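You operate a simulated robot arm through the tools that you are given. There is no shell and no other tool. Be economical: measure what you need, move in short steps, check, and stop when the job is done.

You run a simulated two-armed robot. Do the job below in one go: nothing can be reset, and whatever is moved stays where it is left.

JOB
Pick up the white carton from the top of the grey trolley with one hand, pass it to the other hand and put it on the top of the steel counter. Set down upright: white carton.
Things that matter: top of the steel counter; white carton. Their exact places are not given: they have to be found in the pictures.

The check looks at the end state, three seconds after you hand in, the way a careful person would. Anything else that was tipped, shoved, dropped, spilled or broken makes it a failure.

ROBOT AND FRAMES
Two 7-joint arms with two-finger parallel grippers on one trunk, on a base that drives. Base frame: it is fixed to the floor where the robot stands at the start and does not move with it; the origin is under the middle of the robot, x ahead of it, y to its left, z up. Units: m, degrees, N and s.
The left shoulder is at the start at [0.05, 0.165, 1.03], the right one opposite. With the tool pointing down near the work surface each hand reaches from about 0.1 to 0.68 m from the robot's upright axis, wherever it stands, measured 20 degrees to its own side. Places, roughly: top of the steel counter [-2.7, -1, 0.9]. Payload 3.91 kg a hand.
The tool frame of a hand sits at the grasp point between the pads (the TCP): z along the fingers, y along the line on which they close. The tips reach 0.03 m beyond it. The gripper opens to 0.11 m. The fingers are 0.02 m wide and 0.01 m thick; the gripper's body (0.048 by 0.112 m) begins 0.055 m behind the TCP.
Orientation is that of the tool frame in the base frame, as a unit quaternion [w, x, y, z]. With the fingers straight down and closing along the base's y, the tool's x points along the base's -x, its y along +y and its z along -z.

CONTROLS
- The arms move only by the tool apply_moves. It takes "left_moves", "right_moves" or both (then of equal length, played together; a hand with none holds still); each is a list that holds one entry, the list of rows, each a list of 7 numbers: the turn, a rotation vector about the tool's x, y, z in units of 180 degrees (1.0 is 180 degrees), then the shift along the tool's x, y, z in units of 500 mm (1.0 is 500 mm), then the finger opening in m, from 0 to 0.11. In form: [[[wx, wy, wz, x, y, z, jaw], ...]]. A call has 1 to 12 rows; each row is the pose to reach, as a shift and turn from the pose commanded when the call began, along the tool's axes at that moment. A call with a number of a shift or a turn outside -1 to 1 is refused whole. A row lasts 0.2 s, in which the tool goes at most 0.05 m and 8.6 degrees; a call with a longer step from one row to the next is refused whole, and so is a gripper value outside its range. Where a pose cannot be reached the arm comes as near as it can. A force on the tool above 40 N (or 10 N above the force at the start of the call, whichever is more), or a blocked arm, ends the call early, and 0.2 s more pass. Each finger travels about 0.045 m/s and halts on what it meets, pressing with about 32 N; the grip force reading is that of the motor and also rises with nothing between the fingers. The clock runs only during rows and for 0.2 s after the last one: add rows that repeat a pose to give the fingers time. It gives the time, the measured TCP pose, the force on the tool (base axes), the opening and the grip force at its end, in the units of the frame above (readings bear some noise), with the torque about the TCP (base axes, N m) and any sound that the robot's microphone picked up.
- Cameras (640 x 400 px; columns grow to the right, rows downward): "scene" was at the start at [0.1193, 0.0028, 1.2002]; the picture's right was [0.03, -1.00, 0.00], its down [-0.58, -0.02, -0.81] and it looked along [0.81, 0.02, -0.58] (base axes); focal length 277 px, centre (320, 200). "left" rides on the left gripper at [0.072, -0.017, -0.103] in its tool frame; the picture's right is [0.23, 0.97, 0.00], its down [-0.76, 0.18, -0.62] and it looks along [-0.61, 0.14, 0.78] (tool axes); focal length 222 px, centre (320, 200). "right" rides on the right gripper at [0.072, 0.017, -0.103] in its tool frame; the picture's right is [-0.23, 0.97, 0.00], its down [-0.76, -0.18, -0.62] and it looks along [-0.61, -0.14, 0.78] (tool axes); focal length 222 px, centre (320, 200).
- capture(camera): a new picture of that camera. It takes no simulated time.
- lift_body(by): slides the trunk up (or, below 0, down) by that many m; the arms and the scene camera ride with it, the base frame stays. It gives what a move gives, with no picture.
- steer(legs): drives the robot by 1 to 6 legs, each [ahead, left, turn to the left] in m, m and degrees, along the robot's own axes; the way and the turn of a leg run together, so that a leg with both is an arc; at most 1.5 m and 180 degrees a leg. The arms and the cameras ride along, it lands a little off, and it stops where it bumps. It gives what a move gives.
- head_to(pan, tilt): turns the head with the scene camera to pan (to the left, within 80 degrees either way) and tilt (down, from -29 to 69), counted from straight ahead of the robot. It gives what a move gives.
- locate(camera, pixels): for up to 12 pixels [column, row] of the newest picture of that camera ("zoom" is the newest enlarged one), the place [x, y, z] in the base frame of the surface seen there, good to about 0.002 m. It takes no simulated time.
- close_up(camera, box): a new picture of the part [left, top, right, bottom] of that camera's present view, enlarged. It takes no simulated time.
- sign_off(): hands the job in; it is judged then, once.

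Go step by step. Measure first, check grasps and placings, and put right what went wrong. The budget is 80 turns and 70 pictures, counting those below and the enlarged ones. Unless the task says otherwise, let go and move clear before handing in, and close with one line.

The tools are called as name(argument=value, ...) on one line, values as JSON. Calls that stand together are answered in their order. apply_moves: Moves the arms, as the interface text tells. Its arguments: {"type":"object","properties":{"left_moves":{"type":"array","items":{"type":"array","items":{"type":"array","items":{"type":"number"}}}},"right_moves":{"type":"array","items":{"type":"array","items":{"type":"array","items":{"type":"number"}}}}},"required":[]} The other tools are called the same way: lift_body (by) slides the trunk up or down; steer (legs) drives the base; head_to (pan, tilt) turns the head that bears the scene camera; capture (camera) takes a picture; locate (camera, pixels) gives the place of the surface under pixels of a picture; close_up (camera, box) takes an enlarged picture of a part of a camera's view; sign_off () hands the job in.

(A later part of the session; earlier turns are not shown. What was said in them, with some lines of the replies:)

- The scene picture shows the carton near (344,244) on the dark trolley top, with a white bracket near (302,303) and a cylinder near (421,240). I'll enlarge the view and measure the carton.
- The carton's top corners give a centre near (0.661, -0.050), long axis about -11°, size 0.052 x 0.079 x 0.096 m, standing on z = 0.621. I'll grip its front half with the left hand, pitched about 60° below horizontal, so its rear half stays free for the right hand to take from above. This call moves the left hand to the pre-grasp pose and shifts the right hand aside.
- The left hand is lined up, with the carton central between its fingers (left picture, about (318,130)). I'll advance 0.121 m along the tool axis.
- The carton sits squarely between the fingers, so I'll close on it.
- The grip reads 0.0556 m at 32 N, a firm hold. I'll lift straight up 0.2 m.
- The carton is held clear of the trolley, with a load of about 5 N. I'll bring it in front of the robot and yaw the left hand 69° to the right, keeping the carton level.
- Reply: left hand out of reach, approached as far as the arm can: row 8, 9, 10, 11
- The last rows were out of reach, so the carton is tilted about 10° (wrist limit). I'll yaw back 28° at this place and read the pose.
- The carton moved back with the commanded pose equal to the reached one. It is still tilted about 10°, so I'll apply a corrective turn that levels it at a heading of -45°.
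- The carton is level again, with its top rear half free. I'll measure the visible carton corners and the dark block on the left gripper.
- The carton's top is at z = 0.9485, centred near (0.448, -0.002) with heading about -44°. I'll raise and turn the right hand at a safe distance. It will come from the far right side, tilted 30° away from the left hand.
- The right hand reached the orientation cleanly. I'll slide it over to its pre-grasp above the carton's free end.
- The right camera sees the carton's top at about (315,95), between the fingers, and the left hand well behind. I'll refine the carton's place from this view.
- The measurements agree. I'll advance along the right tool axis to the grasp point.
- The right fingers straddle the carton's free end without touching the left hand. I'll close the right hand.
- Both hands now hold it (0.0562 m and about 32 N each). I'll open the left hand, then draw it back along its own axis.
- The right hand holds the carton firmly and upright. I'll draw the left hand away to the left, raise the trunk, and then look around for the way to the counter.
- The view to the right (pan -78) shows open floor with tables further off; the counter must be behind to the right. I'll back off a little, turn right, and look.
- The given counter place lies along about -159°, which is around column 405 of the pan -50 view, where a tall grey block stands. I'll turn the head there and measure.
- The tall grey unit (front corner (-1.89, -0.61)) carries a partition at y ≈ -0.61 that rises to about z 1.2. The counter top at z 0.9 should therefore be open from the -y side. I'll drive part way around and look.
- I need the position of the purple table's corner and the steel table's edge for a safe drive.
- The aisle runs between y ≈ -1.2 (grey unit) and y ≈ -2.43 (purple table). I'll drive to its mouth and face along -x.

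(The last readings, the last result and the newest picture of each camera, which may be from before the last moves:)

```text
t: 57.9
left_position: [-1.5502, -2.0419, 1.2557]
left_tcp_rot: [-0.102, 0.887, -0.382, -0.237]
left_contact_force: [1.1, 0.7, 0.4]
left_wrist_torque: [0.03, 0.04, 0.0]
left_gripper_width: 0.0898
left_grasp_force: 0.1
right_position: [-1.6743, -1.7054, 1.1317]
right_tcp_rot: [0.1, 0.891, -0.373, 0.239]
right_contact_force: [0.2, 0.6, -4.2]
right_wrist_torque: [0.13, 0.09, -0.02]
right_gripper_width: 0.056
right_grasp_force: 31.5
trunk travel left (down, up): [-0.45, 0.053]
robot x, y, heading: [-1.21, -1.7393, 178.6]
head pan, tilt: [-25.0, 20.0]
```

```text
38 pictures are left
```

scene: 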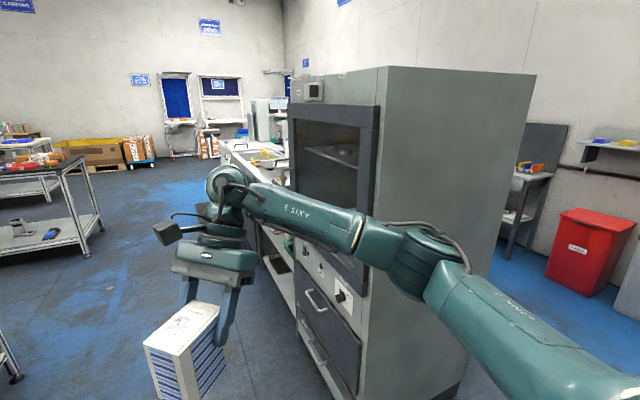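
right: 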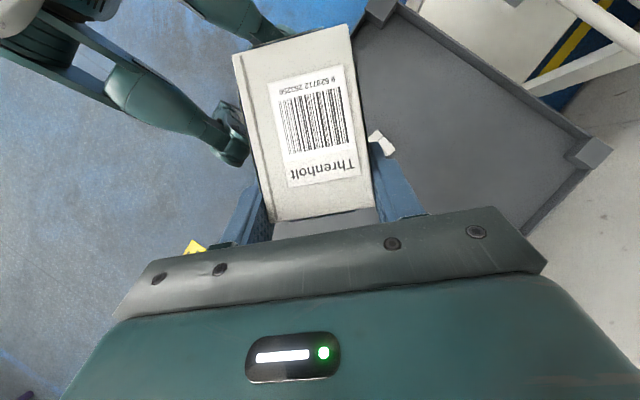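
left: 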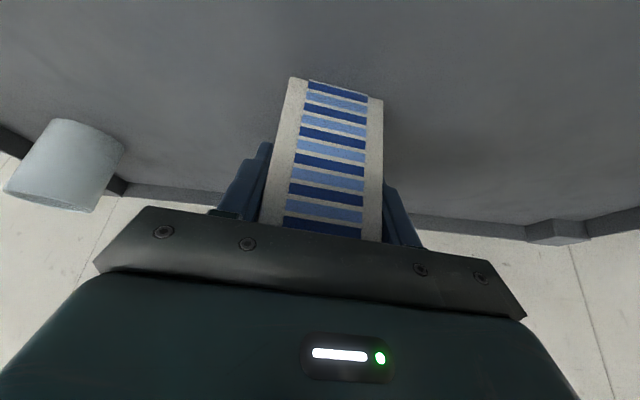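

The tall unit is an oven; beyond it the counter begins (around (265,160)). I'll measure the elbow clearance and the counter.

locate(camera="scene", pixels=[[415, 255], [450, 275], [379, 200], [300, 300], [265, 160], [245, 150], [285, 190], [395, 230], [310, 90]])

close_up(camera="scene", box=[200, 90, 320, 200])

```text
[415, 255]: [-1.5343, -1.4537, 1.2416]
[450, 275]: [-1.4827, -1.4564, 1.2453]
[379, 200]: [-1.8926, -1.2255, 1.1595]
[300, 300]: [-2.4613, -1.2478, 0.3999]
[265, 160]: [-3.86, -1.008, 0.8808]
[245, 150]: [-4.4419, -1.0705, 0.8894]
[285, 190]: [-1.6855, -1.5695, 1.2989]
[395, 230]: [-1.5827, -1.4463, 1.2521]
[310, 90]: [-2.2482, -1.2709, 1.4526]
```

```text
3.64 times, centred on (260, 145) of scene
```

zoom: 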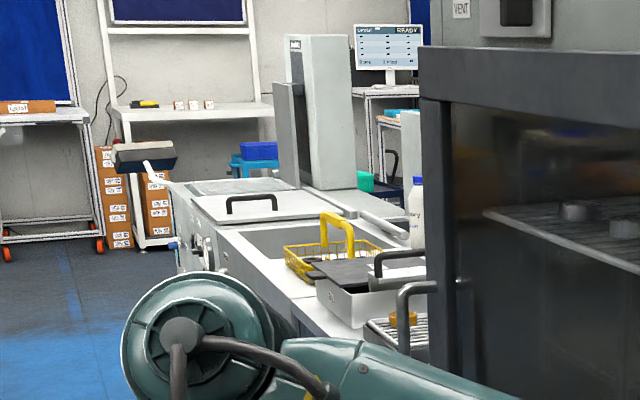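

The counter continues from x ≈ -2.5, its front near y -1.25, with goods on it. I'll drive down the aisle to x ≈ -2.7 and turn to face the counter.

steer(legs=[[1.487, 0.147, 0], [0, 0, -88.5]])

head_to(pan=0, tilt=32)

capture(camera="scene")

```text
t: 69.2
left_position: [-3.0324, -1.5247, 1.2533]
left_tcp_rot: [0.238, -0.374, 0.891, 0.1]
left_contact_force: [-0.4, -0.2, -0.2]
left_wrist_torque: [0.01, 0.04, 0.0]
left_gripper_width: 0.0901
left_grasp_force: 0.1
right_position: [-2.7025, -1.3866, 1.1317]
right_tcp_rot: [-0.237, -0.382, 0.887, -0.102]
right_contact_force: [-0.2, 0.5, -4.0]
right_wrist_torque: [0.11, -0.1, 0.01]
right_gripper_width: 0.0559
right_grasp_force: 32.0
trunk travel left (down, up): [-0.45, 0.053]
robot x, y, heading: [-2.7203, -1.8567, 90.7]
head pan, tilt: [-25.0, 20.0]
```

```text
t: 70.0
left_position: [-3.0335, -1.5245, 1.2542]
left_tcp_rot: [0.239, -0.374, 0.89, 0.101]
left_contact_force: [0.5, 0.2, -0.4]
left_wrist_torque: [-0.03, -0.01, -0.02]
left_gripper_width: 0.0903
left_grasp_force: 0.0
right_position: [-2.7008, -1.3878, 1.1309]
right_tcp_rot: [-0.238, -0.382, 0.887, -0.103]
right_contact_force: [0.3, 0.1, -3.5]
right_wrist_torque: [0.08, -0.11, -0.01]
right_gripper_width: 0.0559
right_grasp_force: 32.2
trunk travel left (down, up): [-0.45, 0.053]
robot x, y, heading: [-2.72, -1.8558, 90.4]
head pan, tilt: [0.0, 32.0]
```

```text
36 pictures are left
```

scene: 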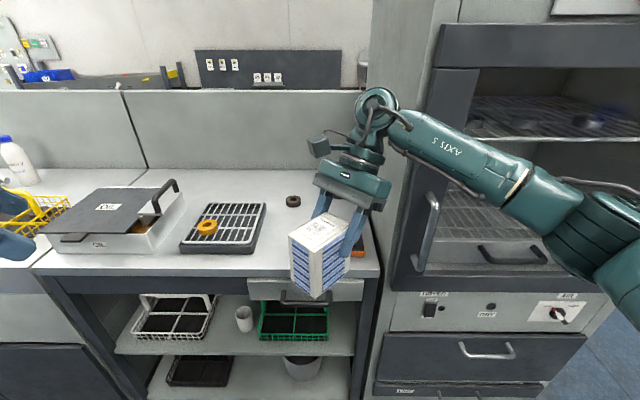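

The counter top lies ahead, carrying a lidded box, a wire rack, a dark ring at (293,201) and something orange near (357,245). I'll measure the free area behind the carton.

locate(camera="scene", pixels=[[265, 205], [252, 250], [180, 250], [293, 201], [310, 180], [280, 235], [357, 240], [362, 256], [270, 272], [378, 274], [385, 200], [320, 150]])

close_up(camera="scene", box=[230, 160, 400, 290])

capture(camera="right")

capture(camera="left")

```text
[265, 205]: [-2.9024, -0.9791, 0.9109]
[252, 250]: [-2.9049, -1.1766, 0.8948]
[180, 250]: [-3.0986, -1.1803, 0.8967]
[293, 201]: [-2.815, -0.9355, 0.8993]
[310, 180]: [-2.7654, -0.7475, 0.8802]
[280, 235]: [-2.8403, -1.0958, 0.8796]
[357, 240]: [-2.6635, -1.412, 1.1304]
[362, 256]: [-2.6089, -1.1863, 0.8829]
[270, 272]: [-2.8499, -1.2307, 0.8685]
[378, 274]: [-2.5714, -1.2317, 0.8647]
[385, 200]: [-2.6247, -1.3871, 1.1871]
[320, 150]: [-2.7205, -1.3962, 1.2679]
```

```text
3.08 times, centred on (315, 225) of scene
```

zoom: 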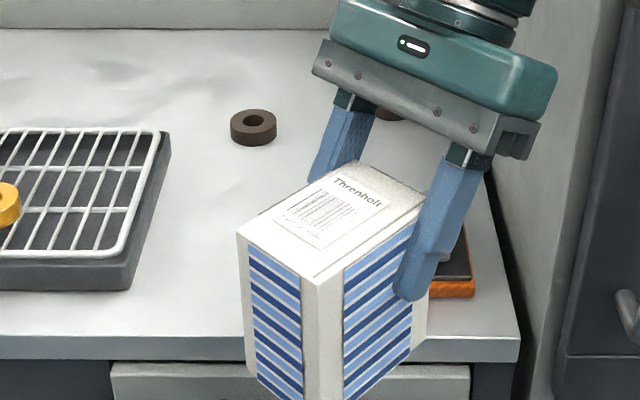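

```text
34 pictures are left
```

right: 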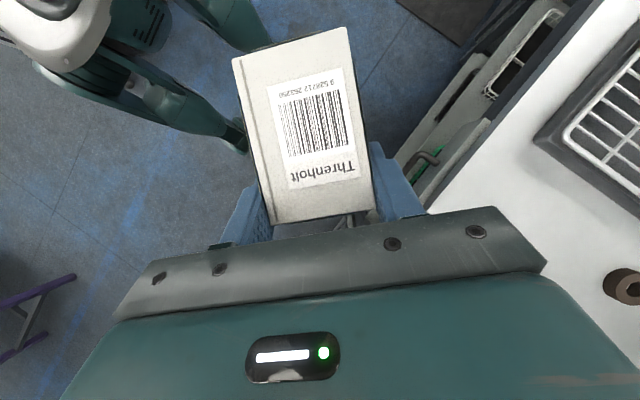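

```text
33 pictures are left
```

left: 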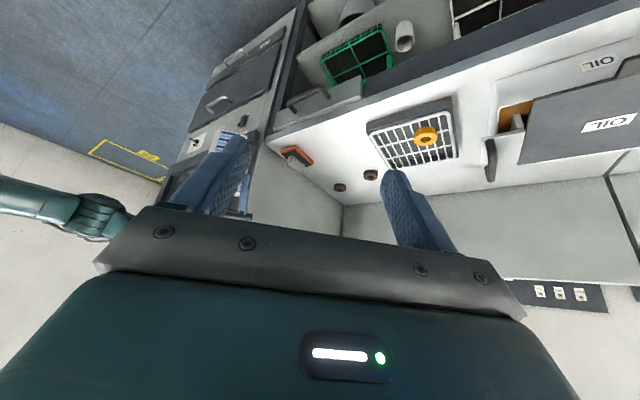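

The left camera gives a clear view: the orange item at (297,155), two rings at (340,187) and (371,174), and the rack at (415,135). I'll locate these.

close_up(camera="left", box=[240, 90, 480, 240])

locate(camera="left", pixels=[[283, 150], [297, 148], [311, 162], [304, 167], [340, 187], [371, 174], [368, 128], [387, 170], [330, 150], [265, 145], [343, 206], [350, 120]])

```text
2.67 times, centred on (360, 165) of left
```

zoom: 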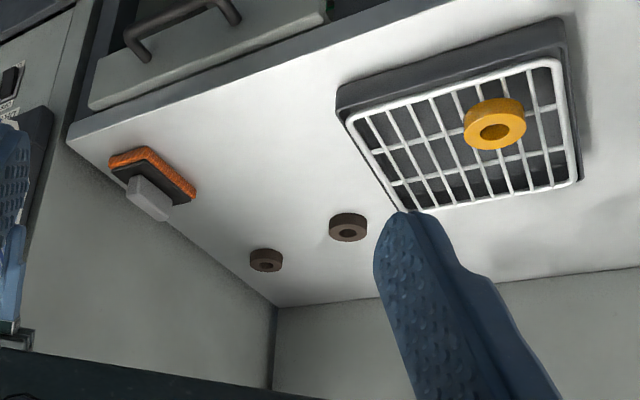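

```text
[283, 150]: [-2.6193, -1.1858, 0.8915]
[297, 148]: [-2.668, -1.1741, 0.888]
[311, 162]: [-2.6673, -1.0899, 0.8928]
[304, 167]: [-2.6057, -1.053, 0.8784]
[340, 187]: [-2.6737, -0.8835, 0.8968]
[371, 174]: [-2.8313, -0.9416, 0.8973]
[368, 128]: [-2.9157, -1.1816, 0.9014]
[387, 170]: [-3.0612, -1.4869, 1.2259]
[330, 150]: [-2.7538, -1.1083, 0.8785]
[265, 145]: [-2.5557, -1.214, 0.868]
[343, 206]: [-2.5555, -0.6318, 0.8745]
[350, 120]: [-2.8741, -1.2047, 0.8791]
```

The counter surface is at z ≈ 0.8795. A free patch lies around (-2.81, -1.12), between the rack (x < -2.90), the orange tool (x > -2.67) and the rings (y > -0.98). To keep the right elbow away from the oven I'll approach from the left at an angle. First I'll yaw the carton 35° clockwise and raise the left hand.

apply_moves(left_moves=[[[0, 0, 0, -0.03, 0, -0.052, 0.09], [0, 0, 0, -0.06, 0, -0.104, 0.09], [0, 0, 0, -0.09, 0, -0.156, 0.09], [0, 0, 0, -0.12, 0, -0.208, 0.09], [0, 0, 0, -0.15, 0, -0.26, 0.09], [0, 0, 0, -0.15, 0, -0.26, 0.09]]], right_moves=[[[-0.0194, 0, 0.0337, 0, 0, 0, 0.03], [-0.0389, 0, 0.0674, 0, 0, 0, 0.03], [-0.0583, 0, 0.101, 0, 0, 0, 0.03], [-0.0778, 0, 0.1347, 0, 0, 0, 0.03], [-0.0972, 0, 0.1684, 0, 0, 0, 0.03], [-0.0972, 0, 0.1684, 0, 0, 0, 0.03]]])

capture(camera="scene")

```text
t: 71.4
left_position: [-3.032, -1.5227, 1.4022]
left_tcp_rot: [0.239, -0.376, 0.89, 0.101]
left_contact_force: [0.1, -0.2, -0.2]
left_wrist_torque: [0.01, 0.01, -0.02]
left_gripper_width: 0.0901
left_grasp_force: 0.0
right_position: [-2.7028, -1.3863, 1.1318]
right_tcp_rot: [-0.257, -0.097, 0.961, -0.026]
right_contact_force: [0.0, -0.5, -4.3]
right_wrist_torque: [0.04, -0.12, 0.0]
right_gripper_width: 0.0561
right_grasp_force: 32.3
trunk travel left (down, up): [-0.45, 0.053]
robot x, y, heading: [-2.7202, -1.86, 90.5]
head pan, tilt: [0.0, 32.0]
```

```text
31 pictures are left
```

scene: 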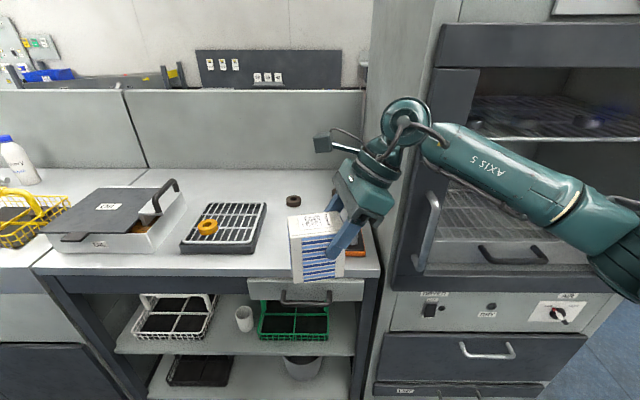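

The yaw was reached cleanly. I'll check where the elbow and the forearm now sit relative to the robot.

locate(camera="scene", pixels=[[615, 262], [590, 200], [500, 150], [420, 110], [432, 240], [290, 278], [300, 220]])

```text
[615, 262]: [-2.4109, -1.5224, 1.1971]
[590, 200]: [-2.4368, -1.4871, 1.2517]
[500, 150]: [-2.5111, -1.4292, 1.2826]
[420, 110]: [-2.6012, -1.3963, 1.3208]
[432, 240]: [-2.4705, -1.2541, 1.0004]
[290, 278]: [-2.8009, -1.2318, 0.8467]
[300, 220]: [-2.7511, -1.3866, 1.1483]
```

The elbow is clear of the oven if I go left first, then turn, then close in. I'll drive in that order.

steer(legs=[[0, 0.36, 0], [0, 0, -35.5], [0.164, 0.115, 0]])

head_to(pan=0, tilt=38)

capture(camera="scene")

capture(camera="right")

```text
t: 78.2
left_position: [-3.1355, -1.2041, 1.4015]
left_tcp_rot: [0.26, -0.082, 0.962, 0.022]
left_contact_force: [0.2, 0.6, 0.7]
left_wrist_torque: [-0.02, -0.01, 0.01]
left_gripper_width: 0.0902
left_grasp_force: 0.1
right_position: [-2.7871, -1.287, 1.1312]
right_tcp_rot: [-0.253, 0.205, 0.944, 0.054]
right_contact_force: [0.9, 0.1, -3.9]
right_wrist_torque: [-0.06, -0.14, 0.02]
right_gripper_width: 0.0559
right_grasp_force: 31.8
trunk travel left (down, up): [-0.45, 0.053]
robot x, y, heading: [-3.0787, -1.6586, 54.4]
head pan, tilt: [0.0, 32.0]
```

```text
t: 78.8
left_position: [-3.1351, -1.2044, 1.4027]
left_tcp_rot: [0.259, -0.081, 0.962, 0.022]
left_contact_force: [0.5, -0.3, 0.4]
left_wrist_torque: [0.02, 0.01, -0.02]
left_gripper_width: 0.09
left_grasp_force: 0.1
right_position: [-2.7868, -1.29, 1.1316]
right_tcp_rot: [-0.252, 0.205, 0.944, 0.054]
right_contact_force: [0.4, 0.0, -3.7]
right_wrist_torque: [-0.03, -0.09, -0.03]
right_gripper_width: 0.056
right_grasp_force: 31.7
trunk travel left (down, up): [-0.45, 0.053]
robot x, y, heading: [-3.0781, -1.6568, 54.8]
head pan, tilt: [0.0, 38.0]
```

```text
30 pictures are left
```

scene: 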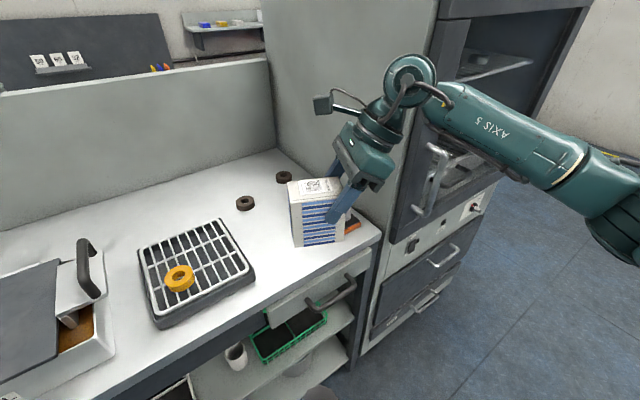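

```text
29 pictures are left
```

right: 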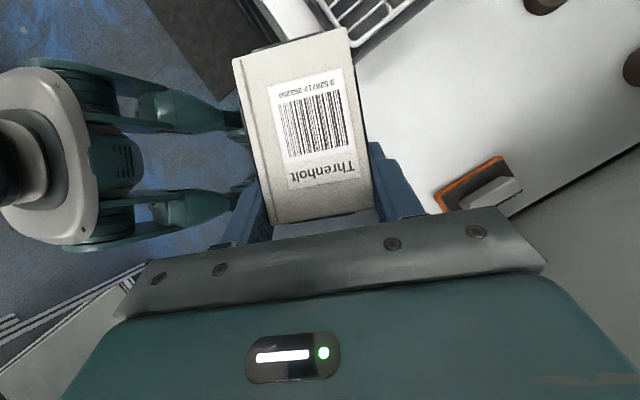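

The carton hangs just before the counter edge, its centre near (-2.812, -1.278). I'll carry it 0.158 m in over the free patch, staying at height.

apply_moves(right_moves=[[[0, 0, 0, 0.0184, 0.0482, 0.0105, 0.03], [0, 0, 0, 0.0369, 0.0964, 0.021, 0.03], [0, 0, 0, 0.0553, 0.1446, 0.0315, 0.03], [0, 0, 0, 0.0737, 0.1928, 0.042, 0.03], [0, 0, 0, 0.0922, 0.241, 0.0525, 0.03], [0, 0, 0, 0.1106, 0.2892, 0.063, 0.03], [0, 0, 0, 0.1106, 0.2892, 0.063, 0.03]]])

capture(camera="scene")

capture(camera="right")

capture(camera="left")

```text
t: 80.4
left_position: [-3.1337, -1.2042, 1.4007]
left_tcp_rot: [0.258, -0.082, 0.962, 0.023]
left_contact_force: [-0.2, -0.5, 0.6]
left_wrist_torque: [0.04, 0.01, -0.02]
left_gripper_width: 0.09
left_grasp_force: 0.1
right_position: [-2.7832, -1.1321, 1.1318]
right_tcp_rot: [-0.252, 0.204, 0.944, 0.054]
right_contact_force: [-0.1, 0.5, -3.3]
right_wrist_torque: [-0.03, -0.08, -0.01]
right_gripper_width: 0.0557
right_grasp_force: 32.0
trunk travel left (down, up): [-0.45, 0.053]
robot x, y, heading: [-3.0797, -1.6594, 54.5]
head pan, tilt: [0.0, 38.0]
```

```text
28 pictures are left
```

scene: 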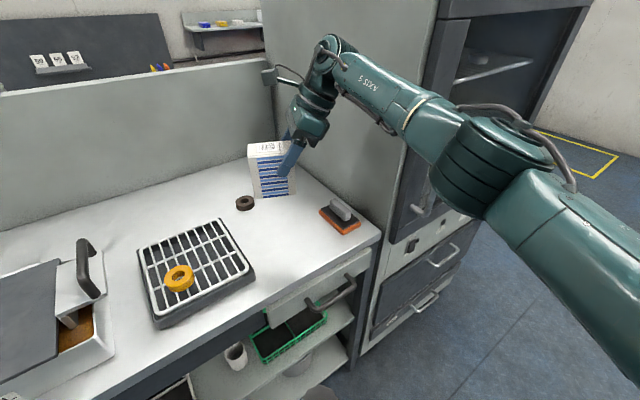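

```text
27 pictures are left
```

right: 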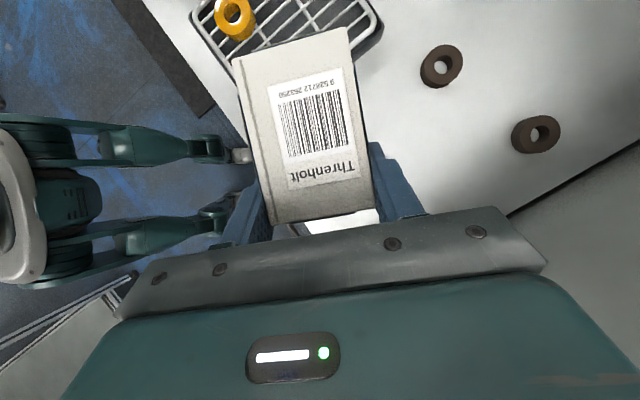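

```text
26 pictures are left
```

left: 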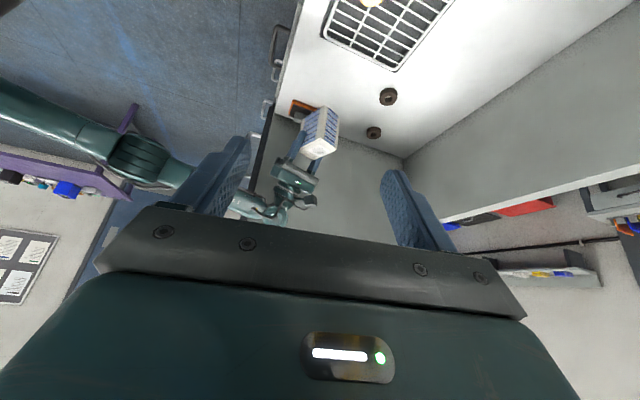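

The carton is over the patch. I'll measure its top corners from the right camera, along with the neighbouring rack edge, before lowering it.

locate(camera="right", pixels=[[237, 63], [345, 32], [370, 205], [275, 219], [381, 30], [365, 48], [425, 70], [400, 130]])

locate(camera="scene", pixels=[[320, 212], [346, 234], [253, 197], [290, 197], [270, 240], [256, 270], [460, 150]])

```text
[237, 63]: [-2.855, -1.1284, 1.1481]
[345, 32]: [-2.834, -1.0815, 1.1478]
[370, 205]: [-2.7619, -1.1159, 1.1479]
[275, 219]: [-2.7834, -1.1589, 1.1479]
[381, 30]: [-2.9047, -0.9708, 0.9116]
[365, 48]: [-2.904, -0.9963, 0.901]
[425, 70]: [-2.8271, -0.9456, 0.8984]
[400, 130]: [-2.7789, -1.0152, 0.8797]
```

```text
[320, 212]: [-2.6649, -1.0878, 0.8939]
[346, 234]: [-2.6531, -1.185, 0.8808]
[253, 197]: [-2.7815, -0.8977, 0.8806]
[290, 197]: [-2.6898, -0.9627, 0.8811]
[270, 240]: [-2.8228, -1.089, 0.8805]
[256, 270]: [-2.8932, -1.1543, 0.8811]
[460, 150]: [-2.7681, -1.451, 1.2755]
```

The carton's top is level at 1.148 on all four corners, with its centre at (-2.809, -1.121), so its bottom is at about 1.052. The counter there is at 0.880. I'll lower the trunk by 0.155 m and check.

lift_body(by=-0.155)

close_up(camera="scene", box=[200, 100, 400, 250])

```text
t: 82.2
left_position: [-3.1362, -1.2047, 1.2464]
left_tcp_rot: [0.259, -0.082, 0.962, 0.022]
left_contact_force: [-0.3, 0.8, 0.6]
left_wrist_torque: [0.01, 0.02, -0.02]
left_gripper_width: 0.0898
left_grasp_force: 0.0
right_position: [-2.7841, -1.1321, 0.978]
right_tcp_rot: [-0.252, 0.205, 0.944, 0.055]
right_contact_force: [0.3, -0.7, -4.7]
right_wrist_torque: [-0.06, -0.09, 0.02]
right_gripper_width: 0.0559
right_grasp_force: 32.0
trunk travel left (down, up): [-0.295, 0.208]
robot x, y, heading: [-3.0757, -1.6574, 54.6]
head pan, tilt: [0.0, 38.0]
```

```text
2.67 times, centred on (300, 175) of scene
```

zoom: 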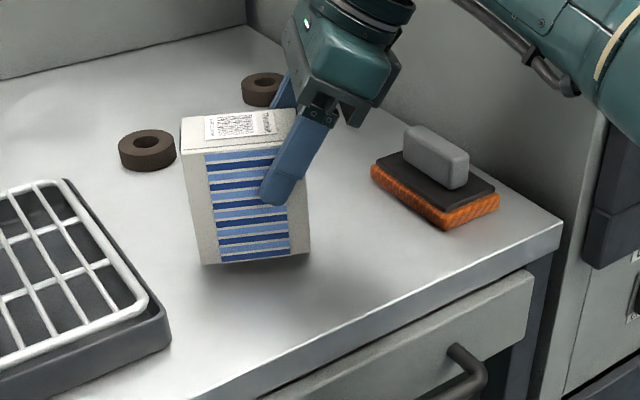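

The gap is about 18 mm. I'll lower with the arm in small steps and watch the contact force.

apply_moves(right_moves=[[[0, 0, 0, -0.006, 0, 0.0104, 0.03], [0, 0, 0, -0.012, 0, 0.0208, 0.03], [0, 0, 0, -0.014, 0, 0.0242, 0.03], [0, 0, 0, -0.015, 0, 0.026, 0.03], [0, 0, 0, -0.016, 0, 0.0277, 0.03], [0, 0, 0, -0.016, 0, 0.0277, 0.03]]])

close_up(camera="scene", box=[240, 130, 340, 220])

```text
t: 83.6
left_position: [-3.1352, -1.2048, 1.2469]
left_tcp_rot: [0.259, -0.081, 0.962, 0.021]
left_contact_force: [-0.2, 0.2, 0.0]
left_wrist_torque: [0.0, -0.03, -0.03]
left_gripper_width: 0.0898
left_grasp_force: 0.1
right_position: [-2.7837, -1.131, 0.9622]
right_tcp_rot: [-0.252, 0.205, 0.944, 0.056]
right_contact_force: [-0.2, 0.7, -3.4]
right_wrist_torque: [-0.05, -0.08, -0.01]
right_gripper_width: 0.056
right_grasp_force: 31.8
trunk travel left (down, up): [-0.295, 0.208]
robot x, y, heading: [-3.0779, -1.6547, 54.4]
head pan, tilt: [0.0, 38.0]
```

```text
4.44 times, centred on (290, 175) of scene
```

zoom: 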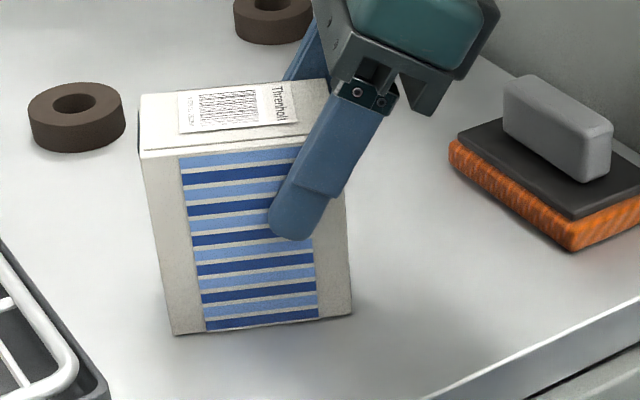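

The gap is now about 2 mm and the hand still carries the load (-3.4 N). I'll go down in 1 mm steps until the counter takes it.

apply_moves(right_moves=[[[0, 0, 0, -0.001, 0, 0.0017, 0.03], [0, 0, 0, -0.002, 0, 0.0035, 0.03], [0, 0, 0, -0.0025, 0, 0.0043, 0.03], [0, 0, 0, -0.0025, 0, 0.0043, 0.03]]])

```text
t: 84.6
left_position: [-3.1348, -1.2039, 1.2474]
left_tcp_rot: [0.259, -0.082, 0.962, 0.022]
left_contact_force: [0.8, -0.5, -0.4]
left_wrist_torque: [0.02, -0.02, 0.01]
left_gripper_width: 0.09
left_grasp_force: 0.0
right_position: [-2.7829, -1.1332, 0.9593]
right_tcp_rot: [-0.254, 0.204, 0.944, 0.056]
right_contact_force: [3.4, 2.6, 8.4]
right_wrist_torque: [0.15, 0.34, -0.19]
right_gripper_width: 0.0559
right_grasp_force: 32.1
trunk travel left (down, up): [-0.295, 0.208]
robot x, y, heading: [-3.0758, -1.6568, 54.4]
head pan, tilt: [0.0, 38.0]
```

Contact reads +8.4 N upward, so the counter now takes the carton. I'll open the right hand a little and draw it off along its axis, then straight up to stay clear of the oven's side.

apply_moves(right_moves=[[[0, 0, 0, 0, 0, 0, 0.06], [0, 0, 0, 0, 0, 0, 0.07], [0, 0, 0, 0, 0, 0, 0.078], [0, 0, 0, 0, 0, 0, 0.078]]])

close_up(camera="scene", box=[220, 110, 360, 230])

capture(camera="right")

```text
t: 85.6
left_position: [-3.1346, -1.2039, 1.2474]
left_tcp_rot: [0.259, -0.082, 0.962, 0.022]
left_contact_force: [0.4, 1.1, -1.7]
left_wrist_torque: [0.0, -0.01, 0.02]
left_gripper_width: 0.0901
left_grasp_force: 0.1
right_position: [-2.7835, -1.1328, 0.9581]
right_tcp_rot: [-0.252, 0.205, 0.944, 0.055]
right_contact_force: [0.2, 0.1, -1.3]
right_wrist_torque: [0.01, 0.02, 0.04]
right_gripper_width: 0.078
right_grasp_force: 0.0
trunk travel left (down, up): [-0.295, 0.208]
robot x, y, heading: [-3.0781, -1.6583, 54.5]
head pan, tilt: [0.0, 38.0]
```

```text
3.33 times, centred on (290, 170) of scene
```

zoom: 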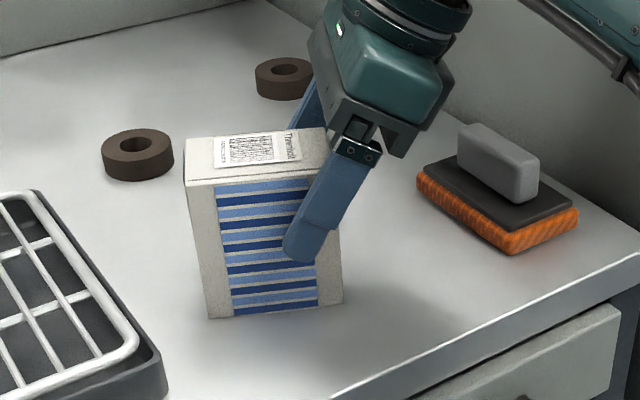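

```text
22 pictures are left
```

right: 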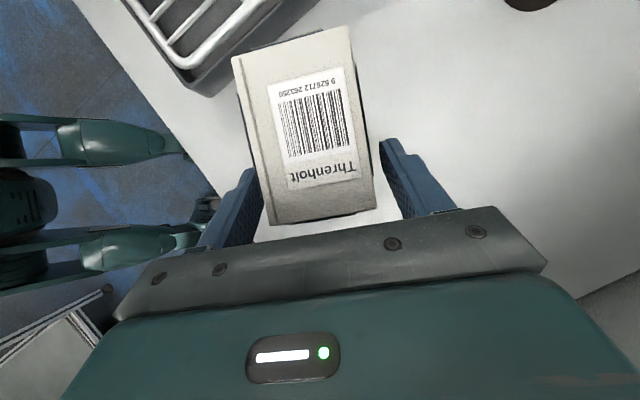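

Both fingers are free of the standing carton. I'll retreat.

apply_moves(right_moves=[[[0, 0, 0, 0, 0, -0.03, 0.078], [0, 0, 0, 0, 0, -0.07, 0.078], [0, 0, 0, 0, 0, -0.11, 0.078], [0, 0, 0, 0, 0, -0.14, 0.078], [0, 0, 0, 0.03, 0, -0.192, 0.078], [0, 0, 0, 0.06, 0, -0.244, 0.078], [0, 0, 0, 0.09, 0, -0.296, 0.078], [0, 0, 0, 0.12, 0, -0.348, 0.078], [0, 0, 0, 0.12, 0, -0.348, 0.078]]])

capture(camera="scene")

close_up(camera="scene", box=[220, 110, 360, 230])

```text
t: 87.6
left_position: [-3.1361, -1.2035, 1.2458]
left_tcp_rot: [0.258, -0.082, 0.962, 0.022]
left_contact_force: [-0.5, 1.1, 0.3]
left_wrist_torque: [-0.03, 0.0, 0.01]
left_gripper_width: 0.0897
left_grasp_force: 0.0
right_position: [-2.7583, -1.1682, 1.12]
right_tcp_rot: [-0.252, 0.204, 0.944, 0.054]
right_contact_force: [-0.6, -0.2, 0.4]
right_wrist_torque: [-0.01, 0.0, 0.0]
right_gripper_width: 0.078
right_grasp_force: 0.1
right hand out of reach, approached as far as the arm can: row 6, 7, 8, 9
trunk travel left (down, up): [-0.295, 0.208]
robot x, y, heading: [-3.0739, -1.6592, 54.5]
head pan, tilt: [0.0, 38.0]
```

```text
21 pictures are left
```

scene: 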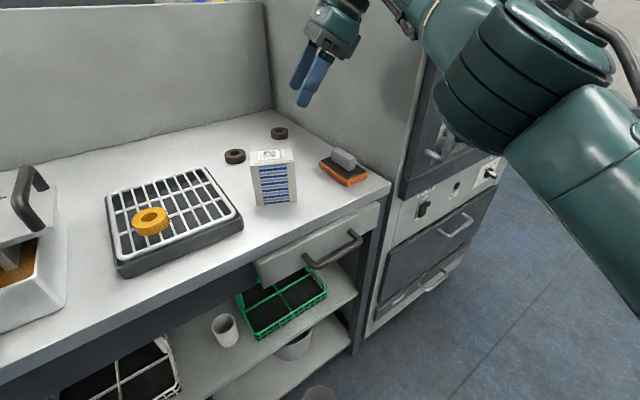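

```text
3.33 times, centred on (290, 170) of scene
```

zoom: 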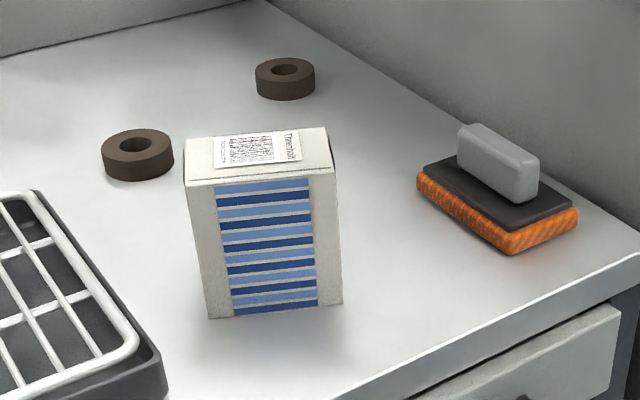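

The carton stands free and upright on the counter, and its neighbours are unmoved. I'll make one last check that its top is level and its height right.

locate(camera="zoom", pixels=[[192, 142], [322, 132], [190, 180], [330, 172], [210, 312], [335, 300], [140, 150], [285, 68]])

```text
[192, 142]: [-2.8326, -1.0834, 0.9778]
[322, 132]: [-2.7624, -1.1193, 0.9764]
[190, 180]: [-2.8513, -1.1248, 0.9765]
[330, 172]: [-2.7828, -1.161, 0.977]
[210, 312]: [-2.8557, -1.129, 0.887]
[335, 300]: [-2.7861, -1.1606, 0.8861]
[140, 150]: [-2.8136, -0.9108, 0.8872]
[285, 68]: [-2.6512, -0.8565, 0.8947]
```

The four top corners read 0.976 to 0.978, so the carton is level and stands on the 0.880 surface; both hands are clear.

sign_off()

```text
The job is handed in.
```

The white carton went from the left hand to the right and now stands upright and free on the steel counter; nothing else was touched.
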